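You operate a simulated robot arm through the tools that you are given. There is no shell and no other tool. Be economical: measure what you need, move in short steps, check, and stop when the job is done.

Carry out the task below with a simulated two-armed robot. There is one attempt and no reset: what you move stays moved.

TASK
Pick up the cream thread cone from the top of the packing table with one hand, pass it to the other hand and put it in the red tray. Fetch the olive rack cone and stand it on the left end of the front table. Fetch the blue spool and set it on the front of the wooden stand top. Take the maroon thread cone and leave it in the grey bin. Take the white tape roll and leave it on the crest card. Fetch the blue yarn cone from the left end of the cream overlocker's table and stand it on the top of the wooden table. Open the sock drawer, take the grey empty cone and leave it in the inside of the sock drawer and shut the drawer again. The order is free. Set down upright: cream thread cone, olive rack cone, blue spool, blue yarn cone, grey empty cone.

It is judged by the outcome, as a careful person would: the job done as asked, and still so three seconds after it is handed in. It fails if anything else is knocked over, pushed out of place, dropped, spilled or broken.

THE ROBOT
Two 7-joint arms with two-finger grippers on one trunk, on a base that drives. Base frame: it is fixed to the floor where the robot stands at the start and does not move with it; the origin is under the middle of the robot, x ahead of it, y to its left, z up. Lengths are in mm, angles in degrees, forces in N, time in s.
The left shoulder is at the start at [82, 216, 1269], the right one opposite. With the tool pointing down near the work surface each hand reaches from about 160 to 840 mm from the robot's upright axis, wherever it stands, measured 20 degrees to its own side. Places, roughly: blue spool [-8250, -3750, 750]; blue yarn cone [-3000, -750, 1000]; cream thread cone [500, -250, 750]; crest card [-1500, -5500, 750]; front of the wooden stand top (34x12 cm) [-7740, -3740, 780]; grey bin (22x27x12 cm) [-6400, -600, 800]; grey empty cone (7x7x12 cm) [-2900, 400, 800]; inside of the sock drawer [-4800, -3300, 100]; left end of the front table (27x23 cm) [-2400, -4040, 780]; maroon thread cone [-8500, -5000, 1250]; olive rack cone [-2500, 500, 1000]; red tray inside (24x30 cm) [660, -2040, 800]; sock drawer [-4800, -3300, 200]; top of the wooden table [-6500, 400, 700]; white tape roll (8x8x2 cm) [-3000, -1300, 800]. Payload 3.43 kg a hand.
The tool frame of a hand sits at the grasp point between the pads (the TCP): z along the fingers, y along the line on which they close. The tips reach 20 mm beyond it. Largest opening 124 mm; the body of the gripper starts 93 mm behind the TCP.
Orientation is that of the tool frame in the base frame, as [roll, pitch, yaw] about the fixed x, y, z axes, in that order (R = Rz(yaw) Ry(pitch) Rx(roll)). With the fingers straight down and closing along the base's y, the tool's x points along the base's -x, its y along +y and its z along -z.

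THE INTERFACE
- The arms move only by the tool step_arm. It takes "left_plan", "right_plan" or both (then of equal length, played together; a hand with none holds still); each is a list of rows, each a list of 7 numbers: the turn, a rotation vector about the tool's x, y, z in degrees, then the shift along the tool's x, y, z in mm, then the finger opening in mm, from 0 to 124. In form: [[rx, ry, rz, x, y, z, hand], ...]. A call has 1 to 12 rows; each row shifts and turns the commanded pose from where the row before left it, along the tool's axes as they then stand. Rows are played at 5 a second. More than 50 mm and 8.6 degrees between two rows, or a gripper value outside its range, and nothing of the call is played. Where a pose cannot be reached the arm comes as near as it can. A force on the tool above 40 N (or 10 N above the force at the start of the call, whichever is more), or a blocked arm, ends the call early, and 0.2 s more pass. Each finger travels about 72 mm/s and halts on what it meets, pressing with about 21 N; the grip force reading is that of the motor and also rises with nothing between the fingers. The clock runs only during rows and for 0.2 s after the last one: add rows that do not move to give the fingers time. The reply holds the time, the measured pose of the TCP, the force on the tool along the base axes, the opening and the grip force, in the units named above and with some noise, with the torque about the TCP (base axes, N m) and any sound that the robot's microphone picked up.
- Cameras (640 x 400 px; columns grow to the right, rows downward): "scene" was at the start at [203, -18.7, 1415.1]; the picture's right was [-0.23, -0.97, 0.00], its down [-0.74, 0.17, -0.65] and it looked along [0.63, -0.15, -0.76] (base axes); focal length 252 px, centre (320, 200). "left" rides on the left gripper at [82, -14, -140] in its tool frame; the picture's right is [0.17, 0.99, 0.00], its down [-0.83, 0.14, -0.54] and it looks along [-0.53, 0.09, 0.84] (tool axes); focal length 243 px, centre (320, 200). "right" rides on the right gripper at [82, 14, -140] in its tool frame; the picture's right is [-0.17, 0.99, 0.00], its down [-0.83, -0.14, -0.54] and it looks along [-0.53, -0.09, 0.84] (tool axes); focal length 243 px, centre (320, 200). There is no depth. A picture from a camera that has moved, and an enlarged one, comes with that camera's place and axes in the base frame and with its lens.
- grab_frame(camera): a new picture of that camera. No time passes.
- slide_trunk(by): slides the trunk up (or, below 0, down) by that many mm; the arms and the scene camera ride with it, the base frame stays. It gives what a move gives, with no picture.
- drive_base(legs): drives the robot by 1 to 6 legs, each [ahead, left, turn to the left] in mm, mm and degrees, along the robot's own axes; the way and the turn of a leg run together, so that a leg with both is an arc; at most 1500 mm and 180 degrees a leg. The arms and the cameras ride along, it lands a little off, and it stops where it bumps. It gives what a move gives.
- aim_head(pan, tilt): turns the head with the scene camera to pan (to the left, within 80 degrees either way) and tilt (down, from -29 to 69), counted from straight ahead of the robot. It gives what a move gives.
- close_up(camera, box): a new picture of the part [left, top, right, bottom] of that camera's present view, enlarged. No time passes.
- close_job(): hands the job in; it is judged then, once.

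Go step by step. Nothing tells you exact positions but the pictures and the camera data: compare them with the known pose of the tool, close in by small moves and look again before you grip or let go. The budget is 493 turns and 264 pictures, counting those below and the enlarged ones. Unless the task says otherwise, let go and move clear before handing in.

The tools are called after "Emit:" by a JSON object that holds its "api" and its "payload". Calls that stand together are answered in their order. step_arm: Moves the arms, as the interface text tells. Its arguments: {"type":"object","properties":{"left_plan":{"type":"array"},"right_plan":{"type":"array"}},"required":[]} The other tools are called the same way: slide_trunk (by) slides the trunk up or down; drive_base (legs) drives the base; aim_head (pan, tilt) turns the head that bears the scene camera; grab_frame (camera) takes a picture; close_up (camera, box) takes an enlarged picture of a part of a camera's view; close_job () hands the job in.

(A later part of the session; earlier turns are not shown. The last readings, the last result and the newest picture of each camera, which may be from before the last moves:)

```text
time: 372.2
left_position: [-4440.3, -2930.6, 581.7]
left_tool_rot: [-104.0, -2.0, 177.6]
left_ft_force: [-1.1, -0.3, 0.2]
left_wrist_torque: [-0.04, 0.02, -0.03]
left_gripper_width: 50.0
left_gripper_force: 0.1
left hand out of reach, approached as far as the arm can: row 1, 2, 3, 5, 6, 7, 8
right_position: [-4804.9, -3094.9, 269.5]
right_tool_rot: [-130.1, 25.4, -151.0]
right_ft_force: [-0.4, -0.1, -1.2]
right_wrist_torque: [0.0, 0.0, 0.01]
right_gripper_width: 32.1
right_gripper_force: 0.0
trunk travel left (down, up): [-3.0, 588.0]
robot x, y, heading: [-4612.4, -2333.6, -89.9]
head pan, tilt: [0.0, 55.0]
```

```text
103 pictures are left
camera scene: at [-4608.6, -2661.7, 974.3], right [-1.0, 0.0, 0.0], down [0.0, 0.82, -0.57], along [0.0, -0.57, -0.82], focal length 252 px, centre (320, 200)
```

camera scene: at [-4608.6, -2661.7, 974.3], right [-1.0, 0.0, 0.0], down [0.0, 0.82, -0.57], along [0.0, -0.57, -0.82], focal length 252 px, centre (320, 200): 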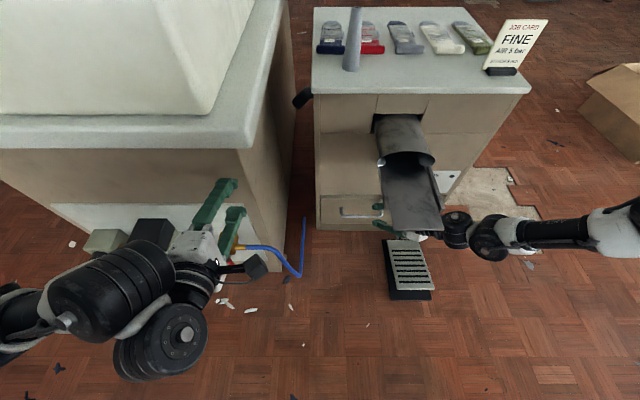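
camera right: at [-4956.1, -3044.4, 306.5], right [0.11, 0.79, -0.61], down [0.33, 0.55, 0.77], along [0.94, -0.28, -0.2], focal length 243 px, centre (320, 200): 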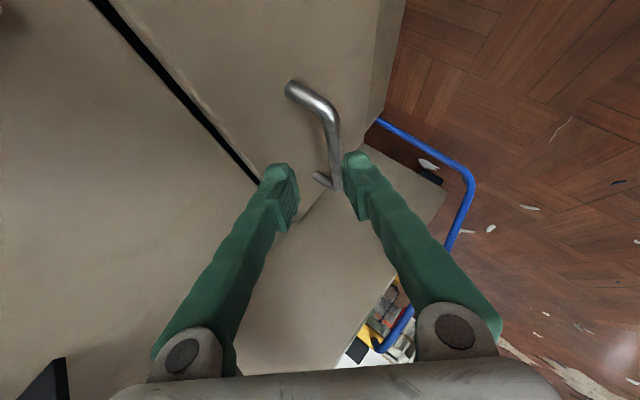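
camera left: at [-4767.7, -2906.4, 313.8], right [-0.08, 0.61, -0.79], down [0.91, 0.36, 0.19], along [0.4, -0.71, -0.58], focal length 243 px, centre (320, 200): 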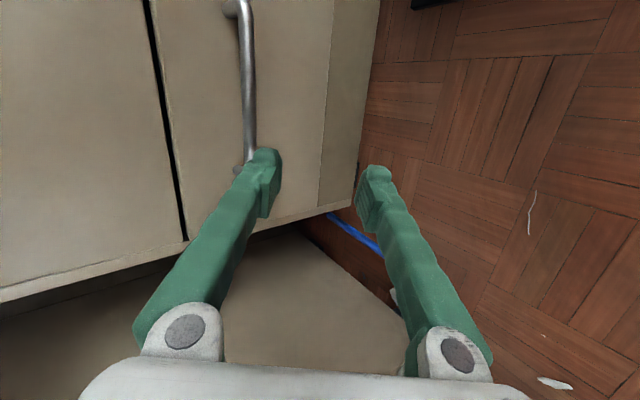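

Emit:
{"api": "step_arm", "payload": {"left_plan": [[0, 0, 0, 0, 0, -40, 50], [0, 0, 0, 0, 0, -40, 50], [0, 0, 0, 0, 0, -40, 50], [0, 0, 0, 0, 0, -40, 50], [0, 0, 0, 0, 0, -40, 50], [0, 0, 0, 0, 0, 0, 50]]}}

Emit:
{"api": "drive_base", "payload": {"legs": [[-60, 0, 0]]}}

```text
time: 373.6
left_position: [-4439.4, -2927.5, 581.9]
left_tool_rot: [-104.0, -2.1, 177.4]
left_ft_force: [0.2, -0.3, 0.5]
left_wrist_torque: [-0.03, -0.01, 0.0]
left_gripper_width: 50.3
left_gripper_force: 0.1
left hand out of reach, approached as far as the arm can: row 1, 2, 3, 4, 5
right_position: [-4804.9, -3093.8, 269.6]
right_tool_rot: [-130.2, 25.5, -151.1]
right_ft_force: [-0.3, -0.2, -0.2]
right_wrist_torque: [-0.01, 0.01, -0.03]
right_gripper_width: 32.4
right_gripper_force: 0.1
trunk travel left (down, up): [-3.0, 588.0]
robot x, y, heading: [-4608.8, -2334.9, -90.0]
head pan, tilt: [0.0, 55.0]
```

```text
time: 374.7
left_position: [-4441.3, -2867.4, 580.5]
left_tool_rot: [-104.0, -2.1, 177.4]
left_ft_force: [0.0, -0.2, -0.2]
left_wrist_torque: [-0.04, -0.04, -0.05]
left_gripper_width: 50.0
left_gripper_force: 0.1
right_position: [-4807.8, -3035.0, 268.4]
right_tool_rot: [-130.1, 25.4, -151.1]
right_ft_force: [0.3, 0.5, -0.8]
right_wrist_torque: [-0.01, 0.03, -0.01]
right_gripper_width: 32.0
right_gripper_force: 0.0
trunk travel left (down, up): [-3.0, 588.0]
robot x, y, heading: [-4608.3, -2281.1, -90.1]
head pan, tilt: [0.0, 55.0]
```

Emit:
{"api": "step_arm", "payload": {"left_plan": [[-8, 0, 0, 0, -10, 0, 50], [-8, 0, 0, 0, -10, -10, 50], [-8, 0, 0, 0, -10, -20, 50], [-8, 0, 0, 0, -10, -20, 50], [-8, 0, 0, 0, -10, -20, 50], [-8, 0, 0, 0, 0, -30, 50], [-8, 0, 0, 0, 0, -30, 50], [-8, 0, 0, 0, 0, -30, 50], [-8, 0, 0, 0, 0, -30, 50], [0, 0, 0, 0, 0, -30, 50], [0, 0, 0, 0, 0, 0, 50]]}}

```text
time: 377.1
left_position: [-4440.6, -2868.0, 580.5]
left_tool_rot: [-104.0, -2.1, 177.4]
left_ft_force: [1.4, 0.5, 0.2]
left_wrist_torque: [-0.05, 0.02, 0.03]
left_gripper_width: 50.1
left_gripper_force: 0.0
left hand out of reach, approached as far as the arm can: row 1, 2, 3, 4, 5, 6, 7, 8, 9, 10
right_position: [-4806.2, -3035.9, 269.3]
right_tool_rot: [-130.1, 25.4, -151.1]
right_ft_force: [-1.0, -0.1, 0.1]
right_wrist_torque: [-0.01, -0.01, 0.06]
right_gripper_width: 32.0
right_gripper_force: 0.0
trunk travel left (down, up): [-3.0, 588.0]
robot x, y, heading: [-4607.0, -2280.9, -90.1]
head pan, tilt: [0.0, 55.0]
```

Emit:
{"api": "step_arm", "payload": {"left_plan": [[0, 0, 0, 0, 30, 0, 50], [0, 0, 0, 0, 30, 0, 50], [0, 0, 0, 0, 0, 0, 50]]}}

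Emit:
{"api": "step_arm", "payload": {"left_plan": [[0, 0, 0, -30, 0, 0, 50], [0, 0, 0, -30, 0, 0, 50], [0, 0, 0, 0, 0, 0, 50]]}}

Emit:
{"api": "step_arm", "payload": {"left_plan": [[0, 0, -8, 0, 0, 0, 50], [0, 0, -8, 0, 0, 0, 50], [0, 0, 0, 0, 0, 0, 50]]}}

```text
time: 377.9
left_position: [-4432.0, -2882.7, 545.2]
left_tool_rot: [-104.6, -2.1, 177.1]
left_ft_force: [0.6, 0.2, -0.6]
left_wrist_torque: [0.0, 0.02, 0.04]
left_gripper_width: 50.0
left_gripper_force: 0.0
left hand out of reach, approached as far as the arm can: row 1, 2
right_position: [-4806.8, -3036.0, 269.1]
right_tool_rot: [-130.1, 25.4, -151.1]
right_ft_force: [0.0, 0.2, 0.1]
right_wrist_torque: [-0.02, 0.02, -0.05]
right_gripper_width: 31.9
right_gripper_force: 0.0
trunk travel left (down, up): [-3.0, 588.0]
robot x, y, heading: [-4607.5, -2279.0, -90.3]
head pan, tilt: [0.0, 55.0]
```

```text
time: 378.7
left_position: [-4371.4, -2884.3, 543.5]
left_tool_rot: [-104.1, -2.1, 177.4]
left_ft_force: [0.8, -0.7, 0.9]
left_wrist_torque: [-0.04, -0.02, -0.01]
left_gripper_width: 50.1
left_gripper_force: 0.0
right_position: [-4806.9, -3035.9, 270.9]
right_tool_rot: [-130.1, 25.3, -151.0]
right_ft_force: [0.6, -0.1, 0.2]
right_wrist_torque: [-0.01, 0.0, 0.0]
right_gripper_width: 32.0
right_gripper_force: 0.0
trunk travel left (down, up): [-3.0, 588.0]
robot x, y, heading: [-4610.0, -2276.4, -90.1]
head pan, tilt: [0.0, 55.0]
```

```text
time: 379.5
left_position: [-4371.0, -2884.2, 543.1]
left_tool_rot: [-104.6, -17.7, -178.6]
left_ft_force: [-0.3, -0.5, -0.1]
left_wrist_torque: [0.0, 0.03, -0.01]
left_gripper_width: 49.9
left_gripper_force: 0.0
right_position: [-4807.5, -3035.9, 269.5]
right_tool_rot: [-130.1, 25.4, -151.1]
right_ft_force: [0.0, -0.2, 0.2]
right_wrist_torque: [-0.04, 0.0, -0.04]
right_gripper_width: 31.8
right_gripper_force: 0.1
trunk travel left (down, up): [-3.0, 588.0]
robot x, y, heading: [-4609.7, -2275.5, -90.4]
head pan, tilt: [0.0, 55.0]
```

Emit:
{"api": "drive_base", "payload": {"legs": [[-200, 0, 0]]}}

Emit:
{"api": "step_arm", "payload": {"left_plan": [[0, 0, 8, -30, 0, 0, 50], [0, 0, 8, -30, 0, 0, 50], [-8, 0, 0, 0, 0, 0, 50], [-8, 0, 0, 0, 0, 0, 50], [-8, 0, 0, 0, 0, 0, 50], [-8, 0, 0, 0, 0, 0, 50], [-8, 0, 0, 0, 0, 0, 50], [-8, 0, 0, 0, 0, 0, 50], [0, 0, 0, 0, 0, -30, 50], [0, 0, 0, 0, 0, -30, 50], [0, 0, 0, 0, 0, 0, 50]]}}

```text
time: 381.3
left_position: [-4370.0, -2683.4, 542.7]
left_tool_rot: [-104.7, -17.6, -178.5]
left_ft_force: [0.5, -0.1, 1.1]
left_wrist_torque: [0.01, -0.02, 0.0]
left_gripper_width: 50.1
left_gripper_force: 0.0
right_position: [-4804.9, -2834.8, 268.9]
right_tool_rot: [-130.1, 25.4, -151.0]
right_ft_force: [0.5, 0.2, 0.5]
right_wrist_torque: [-0.01, -0.03, 0.02]
right_gripper_width: 32.1
right_gripper_force: 0.0
trunk travel left (down, up): [-3.0, 588.0]
robot x, y, heading: [-4610.8, -2077.9, -89.7]
head pan, tilt: [0.0, 55.0]
```

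```text
time: 383.7
left_position: [-4313.1, -2663.9, 534.4]
left_tool_rot: [-145.8, -1.2, 179.7]
left_ft_force: [-0.1, 0.5, -0.2]
left_wrist_torque: [0.01, -0.01, 0.01]
left_gripper_width: 50.0
left_gripper_force: 0.0
left hand out of reach, approached as far as the arm can: row 5, 6, 9, 10
right_position: [-4804.3, -2834.3, 268.3]
right_tool_rot: [-130.1, 25.4, -151.0]
right_ft_force: [-0.5, 0.0, -0.5]
right_wrist_torque: [0.02, -0.01, 0.0]
right_gripper_width: 32.0
right_gripper_force: 0.0
trunk travel left (down, up): [-3.0, 588.0]
robot x, y, heading: [-4610.8, -2082.1, -90.1]
head pan, tilt: [0.0, 55.0]
```

Emit:
{"api": "step_arm", "payload": {"left_plan": [[0, 0, 0, -30, 0, 0, 50], [0, 0, 0, -30, 0, 0, 50], [-8, 0, 0, 0, 0, 0, 50], [-8, 0, 0, 0, 0, 0, 50], [0, 0, 0, 0, 0, -35, 50], [0, 0, 0, 0, 0, -35, 50], [-8, 0, 0, 0, 0, -35, 50], [-8, 0, 0, 0, 0, -35, 50], [0, 0, 0, 0, 0, -35, 50], [0, 0, 0, 0, 0, 0, 50]]}}

Emit:
{"api": "grab_frame", "payload": {"camera": "scene"}}

```text
time: 385.9
left_position: [-4276.8, -2636.0, 652.4]
left_tool_rot: [-177.8, -1.1, 179.8]
left_ft_force: [-0.4, -0.5, -0.3]
left_wrist_torque: [0.0, -0.01, -0.04]
left_gripper_width: 50.0
left_gripper_force: 0.0
left hand out of reach, approached as far as the arm can: row 8, 9
right_position: [-4804.5, -2835.3, 268.9]
right_tool_rot: [-130.0, 25.5, -151.0]
right_ft_force: [-1.0, -0.1, -0.4]
right_wrist_torque: [0.01, -0.04, -0.01]
right_gripper_width: 32.1
right_gripper_force: 0.0
trunk travel left (down, up): [-3.0, 588.0]
robot x, y, heading: [-4608.2, -2078.9, -89.7]
head pan, tilt: [0.0, 55.0]
```

```text
102 pictures are left
camera scene: at [-4608.3, -2402.3, 974.3], right [-1.0, 0.0, 0.0], down [0.0, 0.82, -0.57], along [0.0, -0.57, -0.82], focal length 252 px, centre (320, 200)
```

scene: 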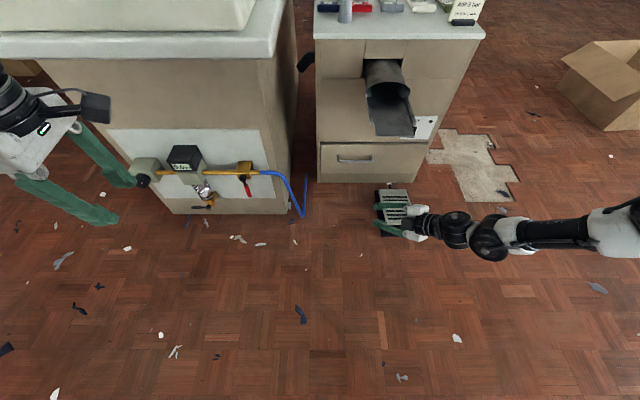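

Left arm is free now. Raise and retract it further before trying the handle again.

Emit:
{"api": "step_arm", "payload": {"left_plan": [[0, 0, 0, 0, 10, -40, 50], [0, 0, 0, 0, 10, -40, 50], [0, 0, 0, 0, 30, -20, 50], [0, 0, 0, 0, 35, 0, 50], [0, 0, 0, 0, 35, 0, 50], [0, 0, 0, 0, 0, 0, 50]]}}

```text
time: 387.3
left_position: [-4313.7, -2556.1, 661.9]
left_tool_rot: [-177.8, -1.2, 179.7]
left_ft_force: [-0.5, -0.8, 0.4]
left_wrist_torque: [0.02, 0.03, 0.0]
left_gripper_width: 49.9
left_gripper_force: 0.1
left hand out of reach, approached as far as the arm can: row 1, 2, 3, 5
right_position: [-4805.1, -2834.9, 269.9]
right_tool_rot: [-130.1, 25.5, -151.1]
right_ft_force: [-0.5, 0.3, 0.6]
right_wrist_torque: [0.0, 0.02, -0.01]
right_gripper_width: 32.3
right_gripper_force: 0.1
trunk travel left (down, up): [-3.0, 588.0]
robot x, y, heading: [-4608.9, -2076.9, -90.1]
head pan, tilt: [0.0, 55.0]
```

Emit:
{"api": "step_arm", "payload": {"right_plan": [[0, 0, 0, 37, 1, -28, 32], [0, 0, 0, 37, 1, -28, 32], [0, 0, 0, 37, 1, -28, 32], [0, 0, 0, 0, 0, 0, 32]]}}

Emit:
{"api": "drive_base", "payload": {"legs": [[0, 127, 0], [225, 0, 0]]}}

Emit:
{"api": "grab_frame", "payload": {"camera": "right"}}

Emit:
{"api": "grab_frame", "payload": {"camera": "scene"}}

```text
time: 388.3
left_position: [-4313.2, -2555.7, 662.1]
left_tool_rot: [-177.8, -1.1, 179.6]
left_ft_force: [0.3, 0.0, -0.7]
left_wrist_torque: [0.02, 0.05, 0.03]
left_gripper_width: 50.1
left_gripper_force: 0.1
right_position: [-4947.5, -2834.9, 272.7]
right_tool_rot: [-130.1, 25.5, -151.0]
right_ft_force: [0.5, 0.2, 0.1]
right_wrist_torque: [-0.01, -0.02, -0.01]
right_gripper_width: 32.0
right_gripper_force: 0.0
trunk travel left (down, up): [-3.0, 588.0]
robot x, y, heading: [-4608.9, -2077.0, -90.2]
head pan, tilt: [0.0, 55.0]
```

```text
time: 392.3
left_position: [-4181.0, -2783.8, 661.2]
left_tool_rot: [-177.9, -1.1, 179.7]
left_ft_force: [-0.5, -1.7, 0.1]
left_wrist_torque: [0.0, -0.01, 0.04]
left_gripper_width: 49.9
left_gripper_force: 0.1
right_position: [-4815.0, -3062.2, 271.1]
right_tool_rot: [-130.1, 25.5, -150.9]
right_ft_force: [-0.2, -0.1, -1.0]
right_wrist_torque: [0.0, 0.0, -0.03]
right_gripper_width: 32.0
right_gripper_force: 0.1
trunk travel left (down, up): [-3.0, 588.0]
robot x, y, heading: [-4480.6, -2302.1, -90.0]
head pan, tilt: [0.0, 55.0]
```

```text
101 pictures are left
camera right: at [-4965.1, -3013.0, 307.9], right [0.11, 0.79, -0.61], down [0.33, 0.55, 0.77], along [0.94, -0.28, -0.2], focal length 243 px, centre (320, 200)
```

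right: 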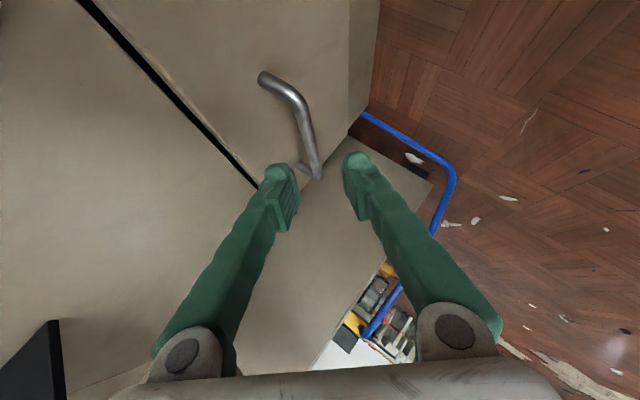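

```text
100 pictures are left
camera scene: at [-4476.4, -2629.5, 974.2], right [-1.0, 0.0, 0.0], down [0.0, 0.82, -0.57], along [0.0, -0.57, -0.82], focal length 252 px, centre (320, 200)
```

scene: 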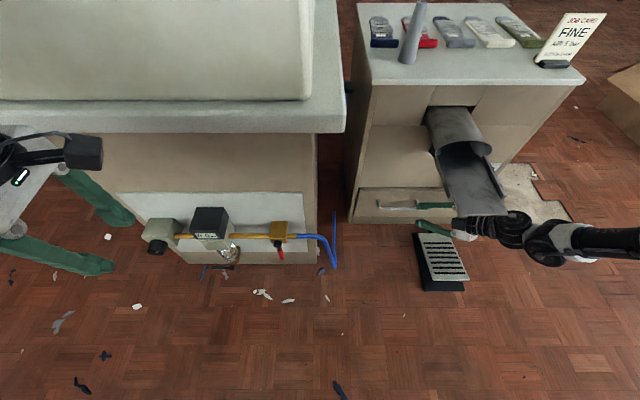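

Emit:
{"api": "drive_base", "payload": {"legs": [[30, 0, 0]]}}

Emit:
{"api": "step_arm", "payload": {"right_plan": [[0, 0, 0, 0, 0, 15, 32], [0, 0, 0, 0, 0, 15, 32], [0, 0, 0, 0, 0, 15, 32], [0, 0, 0, 0, 0, 0, 32]]}}

Emit:
{"api": "grab_frame", "payload": {"camera": "right"}}

```text
time: 393.2
left_position: [-4181.0, -2812.0, 660.7]
left_tool_rot: [-177.9, -1.1, 179.7]
left_ft_force: [0.2, -0.1, -0.5]
left_wrist_torque: [0.02, -0.01, 0.02]
left_gripper_width: 49.9
left_gripper_force: 0.0
right_position: [-4813.9, -3091.7, 270.2]
right_tool_rot: [-130.1, 25.5, -150.9]
right_ft_force: [-0.3, -0.6, 0.4]
right_wrist_torque: [-0.01, -0.03, 0.01]
right_gripper_width: 31.9
right_gripper_force: 0.2
trunk travel left (down, up): [-3.0, 588.0]
robot x, y, heading: [-4478.9, -2330.7, -89.9]
head pan, tilt: [0.0, 55.0]
```

```text
time: 394.2
left_position: [-4181.6, -2811.2, 661.7]
left_tool_rot: [-177.8, -1.1, 179.7]
left_ft_force: [0.4, -0.5, 0.0]
left_wrist_torque: [0.0, 0.02, 0.0]
left_gripper_width: 49.9
left_gripper_force: 0.0
right_position: [-4787.3, -3107.9, 256.8]
right_tool_rot: [-130.2, 25.5, -151.0]
right_ft_force: [0.4, -1.1, -0.6]
right_wrist_torque: [0.01, 0.01, -0.01]
right_gripper_width: 32.1
right_gripper_force: 0.0
right hand out of reach, approached as far as the arm can: row 2, 3
trunk travel left (down, up): [-3.0, 588.0]
robot x, y, heading: [-4479.6, -2333.8, -90.1]
head pan, tilt: [0.0, 55.0]
```

```text
99 pictures are left
camera right: at [-4937.6, -3058.2, 295.0], right [0.1, 0.79, -0.61], down [0.33, 0.55, 0.77], along [0.94, -0.28, -0.2], focal length 243 px, centre (320, 200)
```

right: 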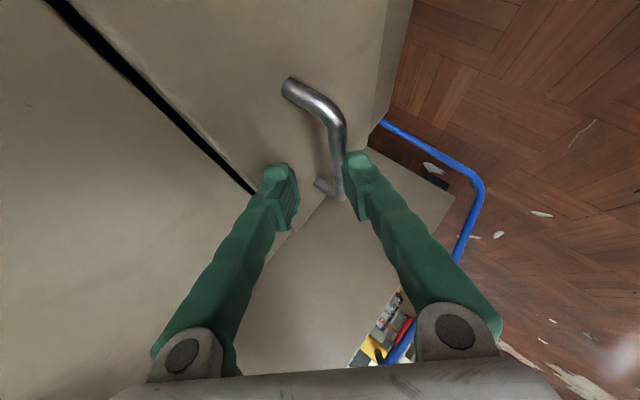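

Emit:
{"api": "step_arm", "payload": {"right_plan": [[0, 0, 0, -20, 32, -25, 32], [0, 0, 0, 0, 0, 0, 32]]}}

Emit:
{"api": "drive_base", "payload": {"legs": [[45, 0, 0]]}}

Emit:
{"api": "step_arm", "payload": {"right_plan": [[0, 0, 0, 4, 2, 7, 32], [0, 0, 0, 4, 2, 6, 32], [0, 0, 0, 4, 2, 6, 32], [0, 0, 0, 0, 0, 0, 32]]}}

Emit:
{"api": "grab_frame", "payload": {"camera": "right"}}

```text
time: 394.8
left_position: [-4180.4, -2811.1, 661.8]
left_tool_rot: [-177.8, -1.2, 179.7]
left_ft_force: [0.2, -0.8, 0.1]
left_wrist_torque: [0.0, -0.02, -0.01]
left_gripper_width: 50.0
left_gripper_force: 0.1
right_position: [-4785.8, -3063.4, 257.9]
right_tool_rot: [-130.1, 25.4, -150.9]
right_ft_force: [-0.4, -0.1, 0.0]
right_wrist_torque: [-0.03, -0.03, 0.03]
right_gripper_width: 32.0
right_gripper_force: 0.1
trunk travel left (down, up): [-3.0, 588.0]
robot x, y, heading: [-4478.4, -2331.9, -89.8]
head pan, tilt: [0.0, 55.0]
```

```text
time: 395.7
left_position: [-4180.9, -2855.8, 662.8]
left_tool_rot: [-177.9, -1.1, 179.8]
left_ft_force: [0.1, 0.2, 0.6]
left_wrist_torque: [0.07, 0.02, -0.01]
left_gripper_width: 50.0
left_gripper_force: 0.1
right_position: [-4787.2, -3108.1, 256.6]
right_tool_rot: [-130.1, 25.4, -151.1]
right_ft_force: [-1.1, 0.7, 0.4]
right_wrist_torque: [0.01, 0.01, -0.02]
right_gripper_width: 32.1
right_gripper_force: 0.1
trunk travel left (down, up): [-3.0, 588.0]
robot x, y, heading: [-4479.2, -2374.4, -89.7]
head pan, tilt: [0.0, 55.0]
```

```text
time: 396.7
left_position: [-4180.8, -2856.1, 661.1]
left_tool_rot: [-177.9, -1.1, 179.8]
left_ft_force: [-0.2, -0.5, 0.2]
left_wrist_torque: [0.01, 0.01, -0.01]
left_gripper_width: 50.2
left_gripper_force: 0.0
right_position: [-4787.1, -3115.4, 244.5]
right_tool_rot: [-130.1, 25.4, -150.9]
right_ft_force: [0.9, 0.6, -0.3]
right_wrist_torque: [0.02, 0.0, 0.02]
right_gripper_width: 31.8
right_gripper_force: 0.3
right hand out of reach, approached as far as the arm can: row 3
trunk travel left (down, up): [-3.0, 588.0]
robot x, y, heading: [-4477.4, -2375.1, -90.1]
head pan, tilt: [0.0, 55.0]
```

```text
98 pictures are left
camera right: at [-4936.5, -3065.9, 281.0], right [0.11, 0.79, -0.61], down [0.33, 0.55, 0.77], along [0.94, -0.28, -0.2], focal length 243 px, centre (320, 200)
```

right: 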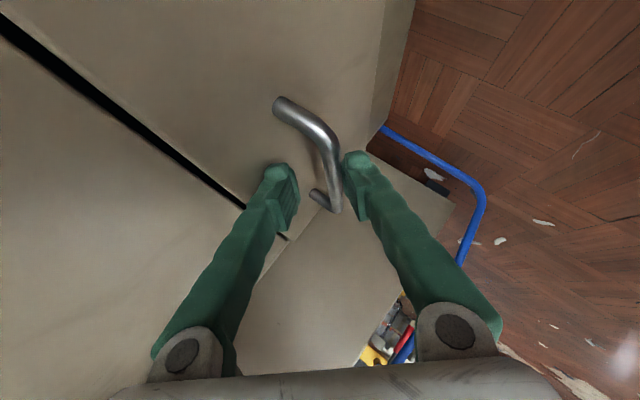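

Emit:
{"api": "step_arm", "payload": {"right_plan": [[-5, 0, 0, 0, 0, 0, 32], [-5, 0, 0, 0, 0, 0, 32], [0, 0, 0, 0, 3, 7, 32], [0, 0, 0, 0, 3, 7, 32], [0, 0, 0, 0, 0, 0, 32]]}}

Emit:
{"api": "grab_frame", "payload": {"camera": "right"}}

```text
time: 397.9
left_position: [-4181.9, -2855.4, 661.8]
left_tool_rot: [-177.8, -1.1, 179.7]
left_ft_force: [0.0, -0.5, 0.4]
left_wrist_torque: [0.02, 0.03, 0.0]
left_gripper_width: 49.7
left_gripper_force: 0.0
right_position: [-4778.0, -3116.0, 231.9]
right_tool_rot: [-140.2, 25.5, -151.0]
right_ft_force: [-0.4, 0.5, 0.6]
right_wrist_torque: [0.01, -0.04, -0.02]
right_gripper_width: 32.0
right_gripper_force: 0.0
trunk travel left (down, up): [-3.0, 588.0]
robot x, y, heading: [-4475.6, -2377.4, -90.0]
head pan, tilt: [0.0, 55.0]
```

```text
97 pictures are left
camera right: at [-4928.4, -3083.4, 286.6], right [0.0, 0.87, -0.5], down [0.35, 0.47, 0.81], along [0.94, -0.18, -0.3], focal length 243 px, centre (320, 200)
```

right: 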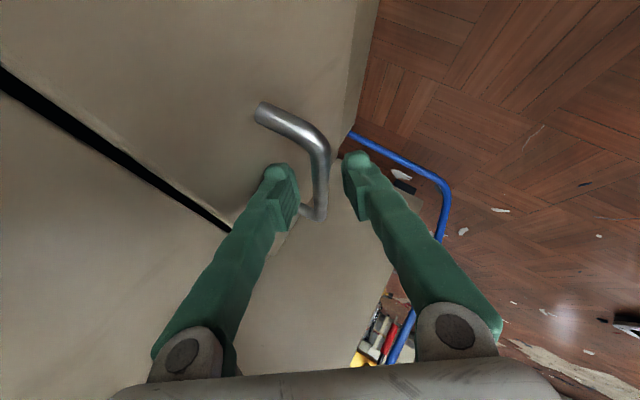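

Reachable now, and the bar is centred between the fingers. Closing.

Emit:
{"api": "step_arm", "payload": {"right_plan": [[0, 0, 0, 0, 0, 0, 20], [0, 0, 0, 0, 0, 0, 8], [0, 0, 0, 0, 0, 0, 3], [0, 0, 0, 0, 0, 0, 3]]}}

Emit:
{"api": "grab_frame", "payload": {"camera": "right"}}

```text
time: 398.9
left_position: [-4181.1, -2856.3, 662.0]
left_tool_rot: [-177.9, -1.1, 179.7]
left_ft_force: [0.0, 0.8, 0.9]
left_wrist_torque: [0.03, 0.02, 0.0]
left_gripper_width: 50.2
left_gripper_force: 0.2
right_position: [-4777.4, -3117.1, 231.2]
right_tool_rot: [-140.1, 25.5, -150.9]
right_ft_force: [1.7, -0.4, -0.5]
right_wrist_torque: [0.01, -0.27, -0.35]
right_gripper_width: 11.1
right_gripper_force: 44.8
trunk travel left (down, up): [-3.0, 588.0]
robot x, y, heading: [-4478.6, -2375.9, -89.9]
head pan, tilt: [0.0, 55.0]
```

```text
96 pictures are left
camera right: at [-4928.3, -3083.6, 286.6], right [0.0, 0.87, -0.5], down [0.35, 0.47, 0.81], along [0.94, -0.18, -0.3], focal length 243 px, centre (320, 200)
```

right: 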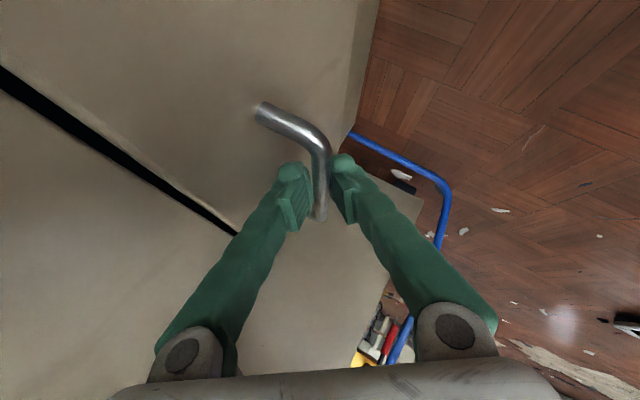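

Firm grip on the bar. Pulling the drawer by driving backward.

Emit:
{"api": "drive_base", "payload": {"legs": [[-100, 0, 0]]}}

Emit:
{"api": "drive_base", "payload": {"legs": [[-180, 0, 0]]}}

Emit:
{"api": "grab_frame", "payload": {"camera": "scene"}}

```text
time: 400.2
left_position: [-4181.3, -2754.9, 661.2]
left_tool_rot: [-177.8, -1.1, 179.7]
left_ft_force: [-0.5, 0.3, -1.0]
left_wrist_torque: [0.01, -0.01, 0.03]
left_gripper_width: 50.1
left_gripper_force: 0.1
right_position: [-4778.6, -3013.6, 231.5]
right_tool_rot: [-140.2, 25.3, -150.9]
right_ft_force: [0.8, -0.2, -1.4]
right_wrist_torque: [-0.01, -0.3, -0.23]
right_gripper_width: 11.1
right_gripper_force: 45.1
trunk travel left (down, up): [-3.0, 588.0]
robot x, y, heading: [-4479.8, -2271.9, -89.9]
head pan, tilt: [0.0, 55.0]
```

```text
time: 401.9
left_position: [-4183.6, -2583.0, 662.1]
left_tool_rot: [-177.7, -1.1, 179.4]
left_ft_force: [0.3, -0.3, -1.1]
left_wrist_torque: [0.02, -0.01, -0.01]
left_gripper_width: 50.1
left_gripper_force: 0.0
right_position: [-4777.5, -2836.1, 232.4]
right_tool_rot: [-140.0, 25.7, -151.0]
right_ft_force: [34.2, 0.5, -10.9]
right_wrist_torque: [0.0, -0.72, 0.13]
right_gripper_width: 11.0
right_gripper_force: 44.5
trunk travel left (down, up): [-3.0, 588.0]
robot x, y, heading: [-4477.4, -2099.1, -90.5]
head pan, tilt: [0.0, 55.0]
```

```text
95 pictures are left
camera scene: at [-4478.1, -2426.8, 974.1], right [-1.0, 0.0, 0.0], down [0.0, 0.82, -0.57], along [0.0, -0.57, -0.82], focal length 252 px, centre (320, 200)
```

scene: 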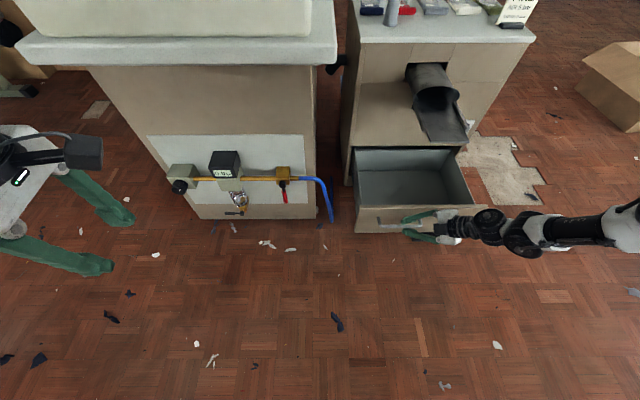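

The drawer is open about 280 mm. I'll pull a little more for room.

Emit:
{"api": "drive_base", "payload": {"legs": [[-70, 5, 0.4]]}}

Emit:
{"api": "grab_frame", "payload": {"camera": "scene"}}

```text
time: 403.0
left_position: [-4176.5, -2512.0, 663.0]
left_tool_rot: [-177.7, -1.1, 179.7]
left_ft_force: [-0.2, 0.4, -0.5]
left_wrist_torque: [-0.01, -0.01, -0.01]
left_gripper_width: 50.2
left_gripper_force: 0.0
right_position: [-4776.8, -2772.5, 232.3]
right_tool_rot: [-140.2, 25.2, -151.2]
right_ft_force: [-44.2, 0.5, 7.0]
right_wrist_torque: [-0.05, 0.0, -0.54]
right_gripper_width: 11.4
right_gripper_force: 44.6
trunk travel left (down, up): [-3.0, 588.0]
robot x, y, heading: [-4473.2, -2033.5, -90.0]
head pan, tilt: [0.0, 55.0]
```

```text
94 pictures are left
camera scene: at [-4472.1, -2357.4, 974.6], right [-1.0, 0.0, 0.0], down [0.0, 0.82, -0.57], along [0.0, -0.57, -0.82], focal length 252 px, centre (320, 200)
```

scene: 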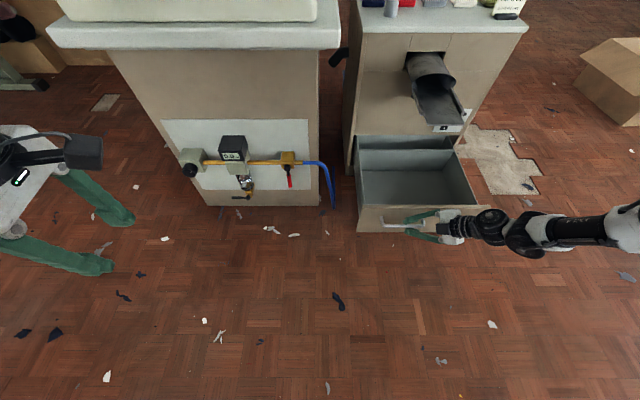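

Drawer fully accessible. Releasing the handle and withdrawing the right hand.

Emit:
{"api": "step_arm", "payload": {"right_plan": [[0, 0, 0, 0, 0, 0, 20], [0, 0, 0, 0, 0, 0, 36], [0, 0, 0, 0, 0, -20, 36], [0, 0, 0, 0, 0, -40, 36], [0, 0, 0, 0, 0, -40, 36], [0, 0, 0, 0, 0, 0, 36]]}}

Emit:
{"api": "slide_trunk", "payload": {"by": 420}}

Emit:
{"api": "grab_frame", "payload": {"camera": "scene"}}

```text
time: 404.4
left_position: [-4177.1, -2513.0, 661.8]
left_tool_rot: [-177.9, -1.0, 179.7]
left_ft_force: [0.4, 0.4, 1.1]
left_wrist_torque: [-0.03, 0.01, -0.03]
left_gripper_width: 49.8
left_gripper_force: 0.0
right_position: [-4836.2, -2731.4, 300.9]
right_tool_rot: [-140.3, 25.3, -151.2]
right_ft_force: [0.6, -0.2, -1.0]
right_wrist_torque: [-0.02, -0.02, 0.01]
right_gripper_width: 36.2
right_gripper_force: 0.1
trunk travel left (down, up): [-3.0, 588.0]
robot x, y, heading: [-4473.3, -2030.1, -90.2]
head pan, tilt: [0.0, 55.0]
```

```text
refused: 420 is not a number from -400 to 400
```

```text
93 pictures are left
camera scene: at [-4471.3, -2358.3, 974.2], right [-1.0, 0.0, 0.0], down [0.0, 0.82, -0.57], along [0.0, -0.57, -0.82], focal length 252 px, centre (320, 200)
```

scene: 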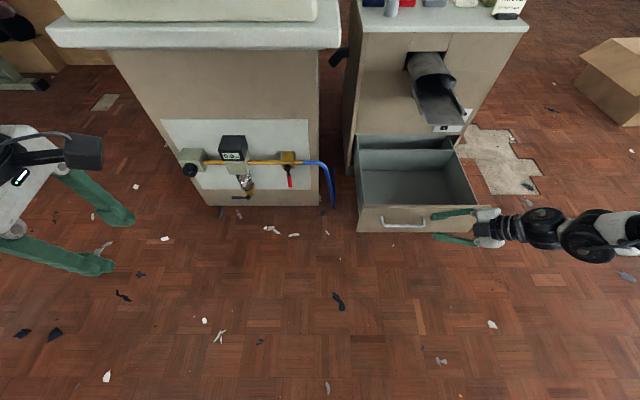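

Emit:
{"api": "slide_trunk", "payload": {"by": 400}}

Emit:
{"api": "step_arm", "payload": {"right_plan": [[0, 7.5, 0, 0, 0, -15, 50], [0, 7.5, 0, 0, 0, -15, 60], [0, 7.5, 0, 0, 0, -15, 60], [0, 7.5, 0, 0, 0, -15, 60], [0, 7, 0, 0, 0, -15, 60], [-7, 0, 0, 0, 0, -20, 60], [-7, 0, 0, 0, 0, -20, 60], [-7, 0, 0, 0, 0, -20, 60], [-7, 0, 0, 0, 0, -20, 60], [-6, 0, 0, 0, 0, -20, 60], [0, 0, 0, 0, 0, 0, 60]]}}

Emit:
{"api": "step_arm", "payload": {"left_plan": [[0, 0, 0, 10, 10, 0, 60], [0, 0, 0, 30, 20, 0, 60], [0, 0, 0, 30, 0, 0, 60], [0, 0, 0, 0, 0, 0, 60]]}}

```text
time: 408.2
left_position: [-4176.0, -2511.3, 1061.1]
left_tool_rot: [-177.8, -1.0, 179.7]
left_ft_force: [-0.1, 0.5, 0.3]
left_wrist_torque: [-0.01, 0.02, 0.01]
left_gripper_width: 50.2
left_gripper_force: 0.0
right_position: [-4835.8, -2755.8, 739.8]
right_tool_rot: [-136.3, 23.2, -149.7]
right_ft_force: [-0.4, -0.5, 0.1]
right_wrist_torque: [0.02, 0.0, -0.01]
right_gripper_width: 36.0
right_gripper_force: 0.0
trunk travel left (down, up): [-403.0, 188.0]
robot x, y, heading: [-4472.6, -2031.6, -89.9]
head pan, tilt: [0.0, 55.0]
```

```text
time: 410.6
left_position: [-4175.7, -2511.7, 1060.5]
left_tool_rot: [-177.9, -1.2, 179.7]
left_ft_force: [1.0, -0.2, 0.1]
left_wrist_torque: [0.0, 0.03, 0.01]
left_gripper_width: 49.9
left_gripper_force: 0.1
right_position: [-4859.9, -2669.8, 884.7]
right_tool_rot: [-174.6, -4.9, -174.3]
right_ft_force: [-0.6, -0.6, 0.4]
right_wrist_torque: [-0.03, 0.03, -0.01]
right_gripper_width: 60.1
right_gripper_force: 0.1
trunk travel left (down, up): [-403.0, 188.0]
robot x, y, heading: [-4472.2, -2030.9, -89.7]
head pan, tilt: [0.0, 55.0]
```

```text
time: 411.6
left_position: [-4243.3, -2481.8, 1065.4]
left_tool_rot: [-177.8, -1.1, 179.7]
left_ft_force: [0.2, -0.9, 0.1]
left_wrist_torque: [0.02, 0.04, -0.02]
left_gripper_width: 60.1
left_gripper_force: 0.0
right_position: [-4859.7, -2670.0, 884.8]
right_tool_rot: [-174.6, -5.0, -174.3]
right_ft_force: [-0.1, -0.1, 0.1]
right_wrist_torque: [-0.01, 0.03, -0.03]
right_gripper_width: 59.8
right_gripper_force: 0.0
trunk travel left (down, up): [-403.0, 188.0]
robot x, y, heading: [-4474.8, -2028.7, -90.0]
head pan, tilt: [0.0, 55.0]
```

Emit:
{"api": "drive_base", "payload": {"legs": [[0, -365, 0], [500, 0, 0]]}}

Emit:
{"api": "aim_head", "payload": {"pan": 10, "tilt": 55}}

Emit:
{"api": "grab_frame", "payload": {"camera": "scene"}}

Emit:
{"api": "grab_frame", "payload": {"camera": "left"}}

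```text
time: 420.2
left_position: [-4623.6, -2976.5, 1065.7]
left_tool_rot: [-177.8, -1.1, 178.7]
left_ft_force: [0.1, 0.4, -0.1]
left_wrist_torque: [-0.02, 0.01, 0.03]
left_gripper_width: 60.1
left_gripper_force: 0.0
right_position: [-5242.5, -3154.3, 883.9]
right_tool_rot: [-174.5, -4.9, -175.3]
right_ft_force: [0.4, 0.2, -0.2]
right_wrist_torque: [-0.02, 0.01, 0.0]
right_gripper_width: 60.1
right_gripper_force: 0.0
trunk travel left (down, up): [-403.0, 188.0]
robot x, y, heading: [-4847.3, -2522.2, -90.7]
head pan, tilt: [0.0, 55.0]
```

```text
time: 420.9
left_position: [-4624.1, -2976.1, 1064.0]
left_tool_rot: [-177.8, -1.1, 178.8]
left_ft_force: [-0.6, -0.8, -0.2]
left_wrist_torque: [-0.04, 0.03, 0.02]
left_gripper_width: 59.8
left_gripper_force: 0.1
right_position: [-5243.9, -3153.8, 883.3]
right_tool_rot: [-174.4, -4.8, -175.3]
right_ft_force: [-0.4, -0.4, -0.2]
right_wrist_torque: [0.0, 0.02, 0.02]
right_gripper_width: 60.1
right_gripper_force: 0.0
trunk travel left (down, up): [-403.0, 188.0]
robot x, y, heading: [-4846.0, -2526.0, -90.6]
head pan, tilt: [10.0, 55.0]
```

```text
92 pictures are left
camera scene: at [-4835.2, -2726.1, 1385.1], right [-0.99, -0.16, 0.0], down [-0.13, 0.81, -0.57], along [0.09, -0.57, -0.82], focal length 252 px, centre (320, 200)
```

scene: 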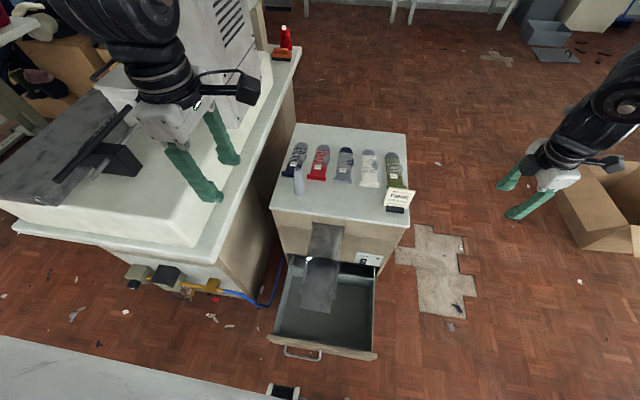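

```text
91 pictures are left
camera left: at [-4704.1, -2982.3, 1207.1], right [-0.14, 0.99, -0.03], down [0.84, 0.14, 0.52], along [0.52, 0.05, -0.86], focal length 243 px, centre (320, 200)
```

left: 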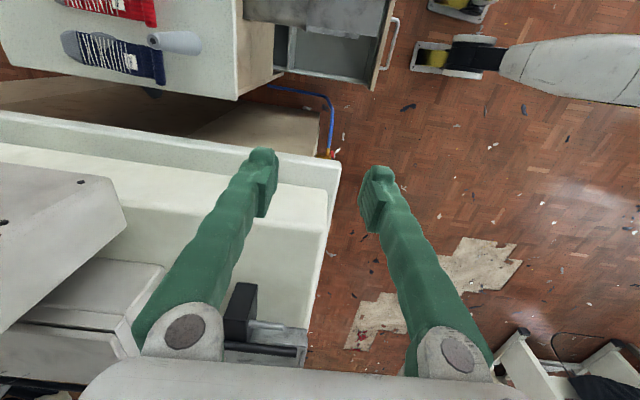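

Emit:
{"api": "step_arm", "payload": {"left_plan": [[0, 0, 0, 8.7, -38.3, 0, 60], [0, 0, 0, 8.7, -38.3, 0, 60], [0, 0, 0, 8.7, -38.3, 0, 60], [0, 0, 0, 8.7, -38.3, 0, 60], [0, 0, 0, 8.7, -38.3, 0, 60], [0, 0, 0, 8.7, -38.3, 0, 60], [0, 0, 0, 8.7, -38.3, 0, 60], [0, 0, 0, 0, 0, 45, 60], [0, 0, 0, 0, 0, 45, 60], [0, 0, 0, 0, 0, 45, 60], [0, 0, 0, 0, 0, 0, 60]]}}

Emit:
{"api": "grab_frame", "payload": {"camera": "left"}}

```text
time: 423.3
left_position: [-4693.7, -3246.6, 942.7]
left_tool_rot: [-177.7, -1.1, 178.7]
left_ft_force: [0.4, 0.0, -0.6]
left_wrist_torque: [-0.03, 0.04, -0.02]
left_gripper_width: 59.9
left_gripper_force: 0.1
right_position: [-5242.8, -3152.7, 884.0]
right_tool_rot: [-174.5, -5.0, -175.4]
right_ft_force: [-0.4, -1.1, 0.5]
right_wrist_torque: [0.01, -0.04, -0.01]
right_gripper_width: 60.1
right_gripper_force: 0.0
trunk travel left (down, up): [-403.0, 188.0]
robot x, y, heading: [-4847.4, -2524.0, -90.9]
head pan, tilt: [10.0, 55.0]
```

```text
90 pictures are left
camera left: at [-4773.7, -3253.9, 1084.6], right [-0.14, 0.99, -0.04], down [0.84, 0.14, 0.52], along [0.52, 0.04, -0.86], focal length 243 px, centre (320, 200)
```

left: 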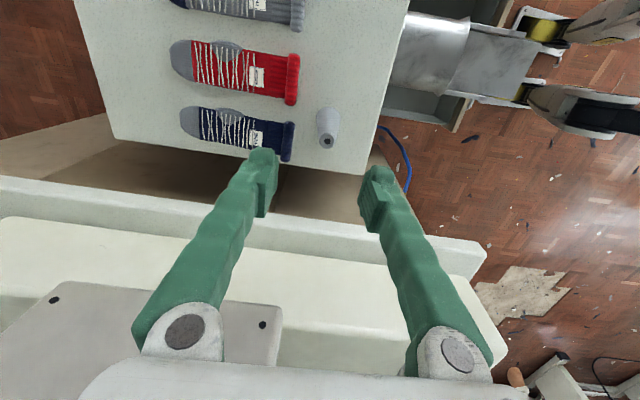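

Emit:
{"api": "step_arm", "payload": {"left_plan": [[0, 0, 0, -10, 0, 40, 60], [0, 0, 0, 0, 0, 45, 60], [0, 0, 0, 0, 0, 45, 60], [0, 0, 0, 0, 0, 30, 60], [0, 0, 0, 0, 0, 22, 60], [0, 0, 0, 0, 0, 0, 60]]}}

Emit:
{"api": "grab_frame", "payload": {"camera": "left"}}

```text
time: 424.7
left_position: [-4688.4, -3255.7, 757.6]
left_tool_rot: [-177.8, -1.1, 178.7]
left_ft_force: [0.1, -0.9, 0.1]
left_wrist_torque: [0.0, -0.01, -0.01]
left_gripper_width: 59.9
left_gripper_force: 0.0
right_position: [-5242.7, -3152.7, 883.5]
right_tool_rot: [-174.5, -5.0, -175.3]
right_ft_force: [-0.4, 0.3, -0.6]
right_wrist_torque: [0.01, 0.02, 0.01]
right_gripper_width: 60.0
right_gripper_force: 0.0
trunk travel left (down, up): [-403.0, 188.0]
robot x, y, heading: [-4846.2, -2521.9, -91.1]
head pan, tilt: [10.0, 55.0]
```

```text
89 pictures are left
camera left: at [-4768.3, -3261.6, 899.6], right [-0.14, 0.99, -0.04], down [0.84, 0.14, 0.52], along [0.52, 0.05, -0.86], focal length 243 px, centre (320, 200)
```

left: 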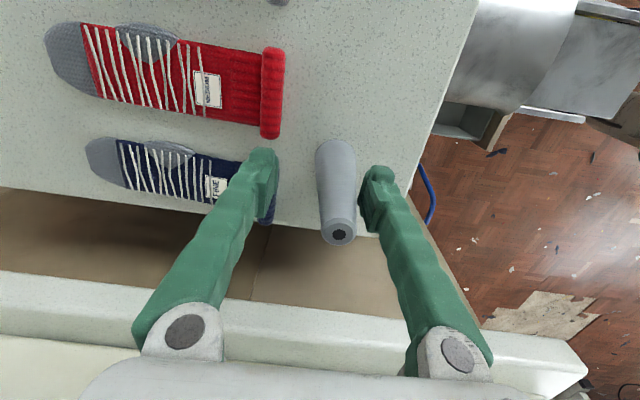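

Emit:
{"api": "step_arm", "payload": {"left_plan": [[0, 0, 0, 0, 12, 0, 60], [0, 0, 0, 0, 0, 0, 40], [0, 0, 0, 0, 0, 0, 20], [0, 0, 0, 0, 0, 0, 10], [0, 0, 0, 0, 0, 0, 10], [0, 0, 0, 0, 0, -20, 10], [0, 0, 0, 0, 0, -40, 10], [0, 0, 0, 0, 0, -40, 10], [0, 0, 0, 0, 0, 0, 10]]}}

Emit:
{"api": "grab_frame", "payload": {"camera": "left"}}

```text
time: 426.7
left_position: [-4683.3, -3238.6, 857.0]
left_tool_rot: [-177.8, -1.2, 178.8]
left_ft_force: [0.1, -0.1, -0.7]
left_wrist_torque: [0.02, 0.02, 0.01]
left_gripper_width: 26.0
left_gripper_force: 21.2
right_position: [-5243.7, -3154.1, 884.1]
right_tool_rot: [-174.4, -4.9, -175.3]
right_ft_force: [0.4, -0.5, 0.5]
right_wrist_torque: [0.0, 0.0, 0.0]
right_gripper_width: 59.7
right_gripper_force: 0.0
trunk travel left (down, up): [-403.0, 188.0]
robot x, y, heading: [-4847.0, -2521.9, -90.8]
head pan, tilt: [10.0, 55.0]
```

```text
88 pictures are left
camera left: at [-4763.6, -3245.5, 1000.8], right [-0.14, 0.99, -0.03], down [0.84, 0.14, 0.52], along [0.52, 0.05, -0.86], focal length 243 px, centre (320, 200)
```

left: 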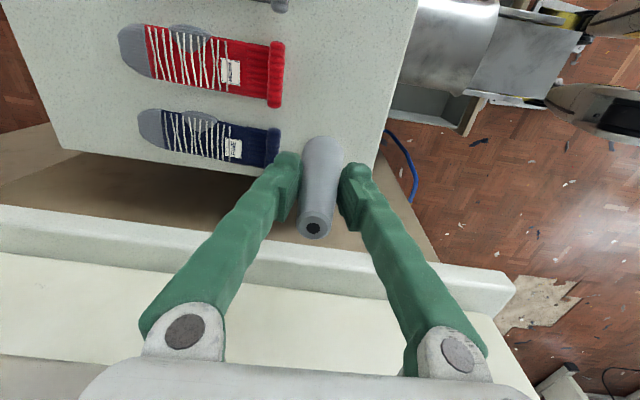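

The grey cone is gripped well at 26 mm. I'll lift, retract over the front of the open drawer, and lower there, in front of the chute's end.

Emit:
{"api": "step_arm", "payload": {"left_plan": [[0, 0, 0, 0, 0, -40, 10], [0, 0, 0, 0, 20, -40, 10], [0, 0, 0, 0, 45, 0, 10], [0, 0, 0, 0, 45, 0, 10], [0, 0, 0, 0, 45, 0, 10], [0, 0, 0, 0, 45, 0, 10], [0, 0, 0, 0, 45, 0, 10], [0, 0, 0, 0, 30, 0, 10], [0, 0, 0, 0, 0, 0, 10]]}}

Emit:
{"api": "drive_base", "payload": {"legs": [[110, 15, 0.8]]}}

Emit:
{"api": "grab_frame", "payload": {"camera": "left"}}

```text
time: 428.7
left_position: [-4675.0, -2962.3, 928.2]
left_tool_rot: [-177.8, -1.1, 178.8]
left_ft_force: [-0.7, 0.2, -0.1]
left_wrist_torque: [0.0, 0.0, -0.01]
left_gripper_width: 25.8
left_gripper_force: 20.6
right_position: [-5244.2, -3153.6, 883.8]
right_tool_rot: [-174.5, -4.9, -175.4]
right_ft_force: [0.5, -0.5, 0.3]
right_wrist_torque: [-0.02, -0.05, -0.01]
right_gripper_width: 59.8
right_gripper_force: 0.0
trunk travel left (down, up): [-403.0, 188.0]
robot x, y, heading: [-4843.9, -2519.5, -90.8]
head pan, tilt: [10.0, 55.0]
```

```text
time: 430.1
left_position: [-4648.9, -3066.5, 927.0]
left_tool_rot: [-177.9, -1.2, 179.8]
left_ft_force: [0.0, 1.1, -0.8]
left_wrist_torque: [-0.03, 0.04, 0.0]
left_gripper_width: 25.5
left_gripper_force: 20.9
right_position: [-5213.9, -3266.7, 882.4]
right_tool_rot: [-174.6, -4.9, -174.2]
right_ft_force: [-0.2, 0.1, 0.1]
right_wrist_torque: [0.07, 0.0, -0.07]
right_gripper_width: 59.8
right_gripper_force: 0.1
trunk travel left (down, up): [-403.0, 188.0]
robot x, y, heading: [-4829.8, -2628.5, -89.3]
head pan, tilt: [10.0, 55.0]
stopped in leg 1: the robot was blocked; the commanded pose is now the measured one
```

```text
87 pictures are left
camera left: at [-4728.9, -3073.9, 1069.1], right [-0.16, 0.99, -0.03], down [0.84, 0.16, 0.52], along [0.51, 0.06, -0.86], focal length 243 px, centre (320, 200)
```

left: 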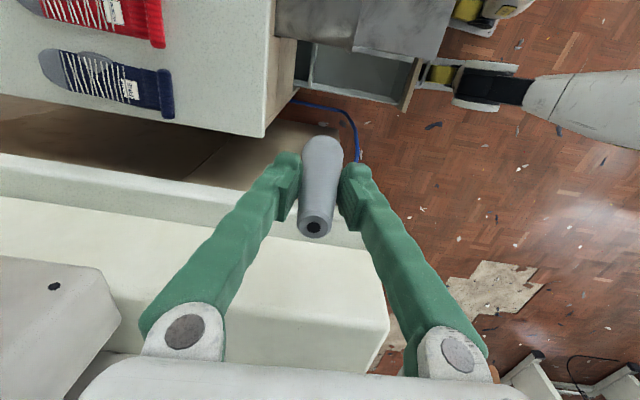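

I drove the wrong direction and the base touched the drawer front. Backing off now and checking the drawer.

Emit:
{"api": "drive_base", "payload": {"legs": [[-235, 0, -0.7]]}}

Emit:
{"api": "grab_frame", "payload": {"camera": "scene"}}

Emit:
{"api": "grab_frame", "payload": {"camera": "left"}}

```text
time: 432.1
left_position: [-4655.8, -2834.1, 927.1]
left_tool_rot: [-177.8, -1.1, 178.9]
left_ft_force: [-0.1, 0.1, -0.3]
left_wrist_torque: [0.02, 0.03, 0.0]
left_gripper_width: 25.8
left_gripper_force: 21.0
right_position: [-5224.7, -3027.5, 882.9]
right_tool_rot: [-174.5, -5.0, -175.2]
right_ft_force: [-0.2, 0.6, -0.4]
right_wrist_torque: [0.04, -0.02, 0.0]
right_gripper_width: 60.1
right_gripper_force: 0.1
trunk travel left (down, up): [-403.0, 188.0]
robot x, y, heading: [-4827.8, -2395.0, -90.7]
head pan, tilt: [10.0, 55.0]
```

```text
86 pictures are left
camera scene: at [-4816.6, -2598.6, 1385.1], right [-0.99, -0.16, 0.0], down [-0.13, 0.81, -0.57], along [0.09, -0.57, -0.82], focal length 252 px, centre (320, 200)
```

scene: 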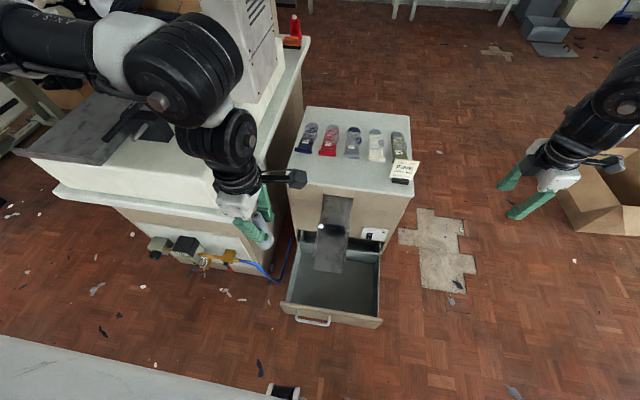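

```text
85 pictures are left
camera left: at [-4736.2, -2841.2, 1069.8], right [-0.15, 0.99, -0.03], down [0.84, 0.14, 0.52], along [0.52, 0.05, -0.86], focal length 243 px, centre (320, 200)
```

left: 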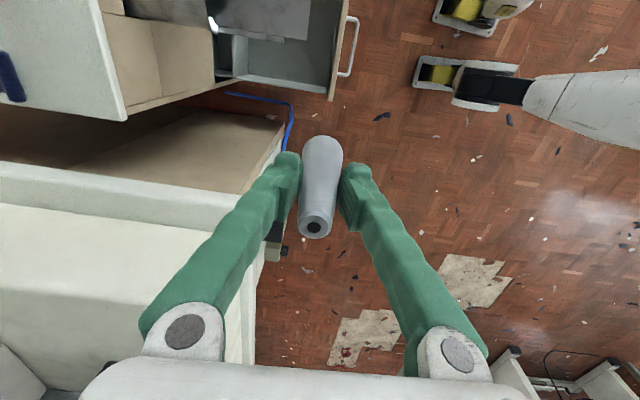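

The drawer is still open. I'll line up at x −4690 and lower the trunk so the cone stays just above the drawer rim, in front of the chute end.

Emit:
{"api": "step_arm", "payload": {"left_plan": [[0, 0, 0, 34, 4, 0, 10], [0, 0, 0, 0, 0, 0, 10]]}}

Emit:
{"api": "slide_trunk", "payload": {"by": -300}}

Emit:
{"api": "grab_frame", "payload": {"camera": "left"}}

Emit:
{"api": "grab_frame", "payload": {"camera": "scene"}}

```text
time: 432.7
left_position: [-4689.2, -2829.0, 925.2]
left_tool_rot: [-177.7, -1.2, 178.9]
left_ft_force: [1.2, 0.0, 0.4]
left_wrist_torque: [0.02, 0.0, 0.02]
left_gripper_width: 25.9
left_gripper_force: 21.3
right_position: [-5223.4, -3025.7, 884.6]
right_tool_rot: [-174.5, -4.9, -175.1]
right_ft_force: [-0.8, -0.3, -0.3]
right_wrist_torque: [-0.02, 0.02, -0.02]
right_gripper_width: 59.9
right_gripper_force: 0.1
trunk travel left (down, up): [-403.0, 188.0]
robot x, y, heading: [-4824.6, -2396.8, -90.7]
head pan, tilt: [10.0, 55.0]
```

```text
time: 435.7
left_position: [-4690.3, -2828.4, 626.9]
left_tool_rot: [-177.7, -1.1, 179.0]
left_ft_force: [-1.4, -0.1, -0.6]
left_wrist_torque: [0.02, -0.02, 0.03]
left_gripper_width: 25.9
left_gripper_force: 20.8
right_position: [-5224.1, -3026.2, 583.8]
right_tool_rot: [-174.5, -5.0, -175.2]
right_ft_force: [-0.8, -0.5, 0.1]
right_wrist_torque: [0.02, 0.02, 0.05]
right_gripper_width: 60.1
right_gripper_force: 0.0
trunk travel left (down, up): [-103.0, 488.0]
robot x, y, heading: [-4828.0, -2395.5, -90.8]
head pan, tilt: [10.0, 55.0]
```

```text
84 pictures are left
camera left: at [-4770.0, -2836.0, 770.9], right [-0.15, 0.99, -0.04], down [0.84, 0.14, 0.52], along [0.52, 0.05, -0.86], focal length 243 px, centre (320, 200)
```

left: 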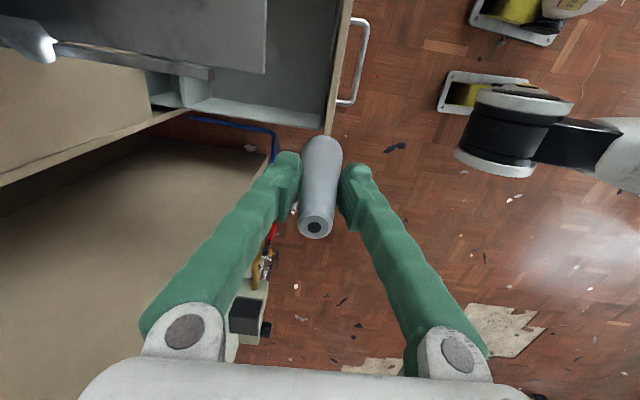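

```text
83 pictures are left
camera scene: at [-4817.7, -2693.6, 1062.7], right [-0.99, -0.16, 0.0], down [-0.13, 0.81, -0.57], along [0.09, -0.57, -0.82], focal length 252 px, centre (320, 200)
```

scene: 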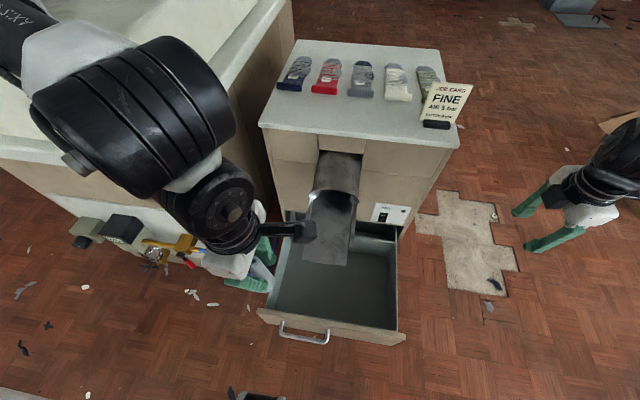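

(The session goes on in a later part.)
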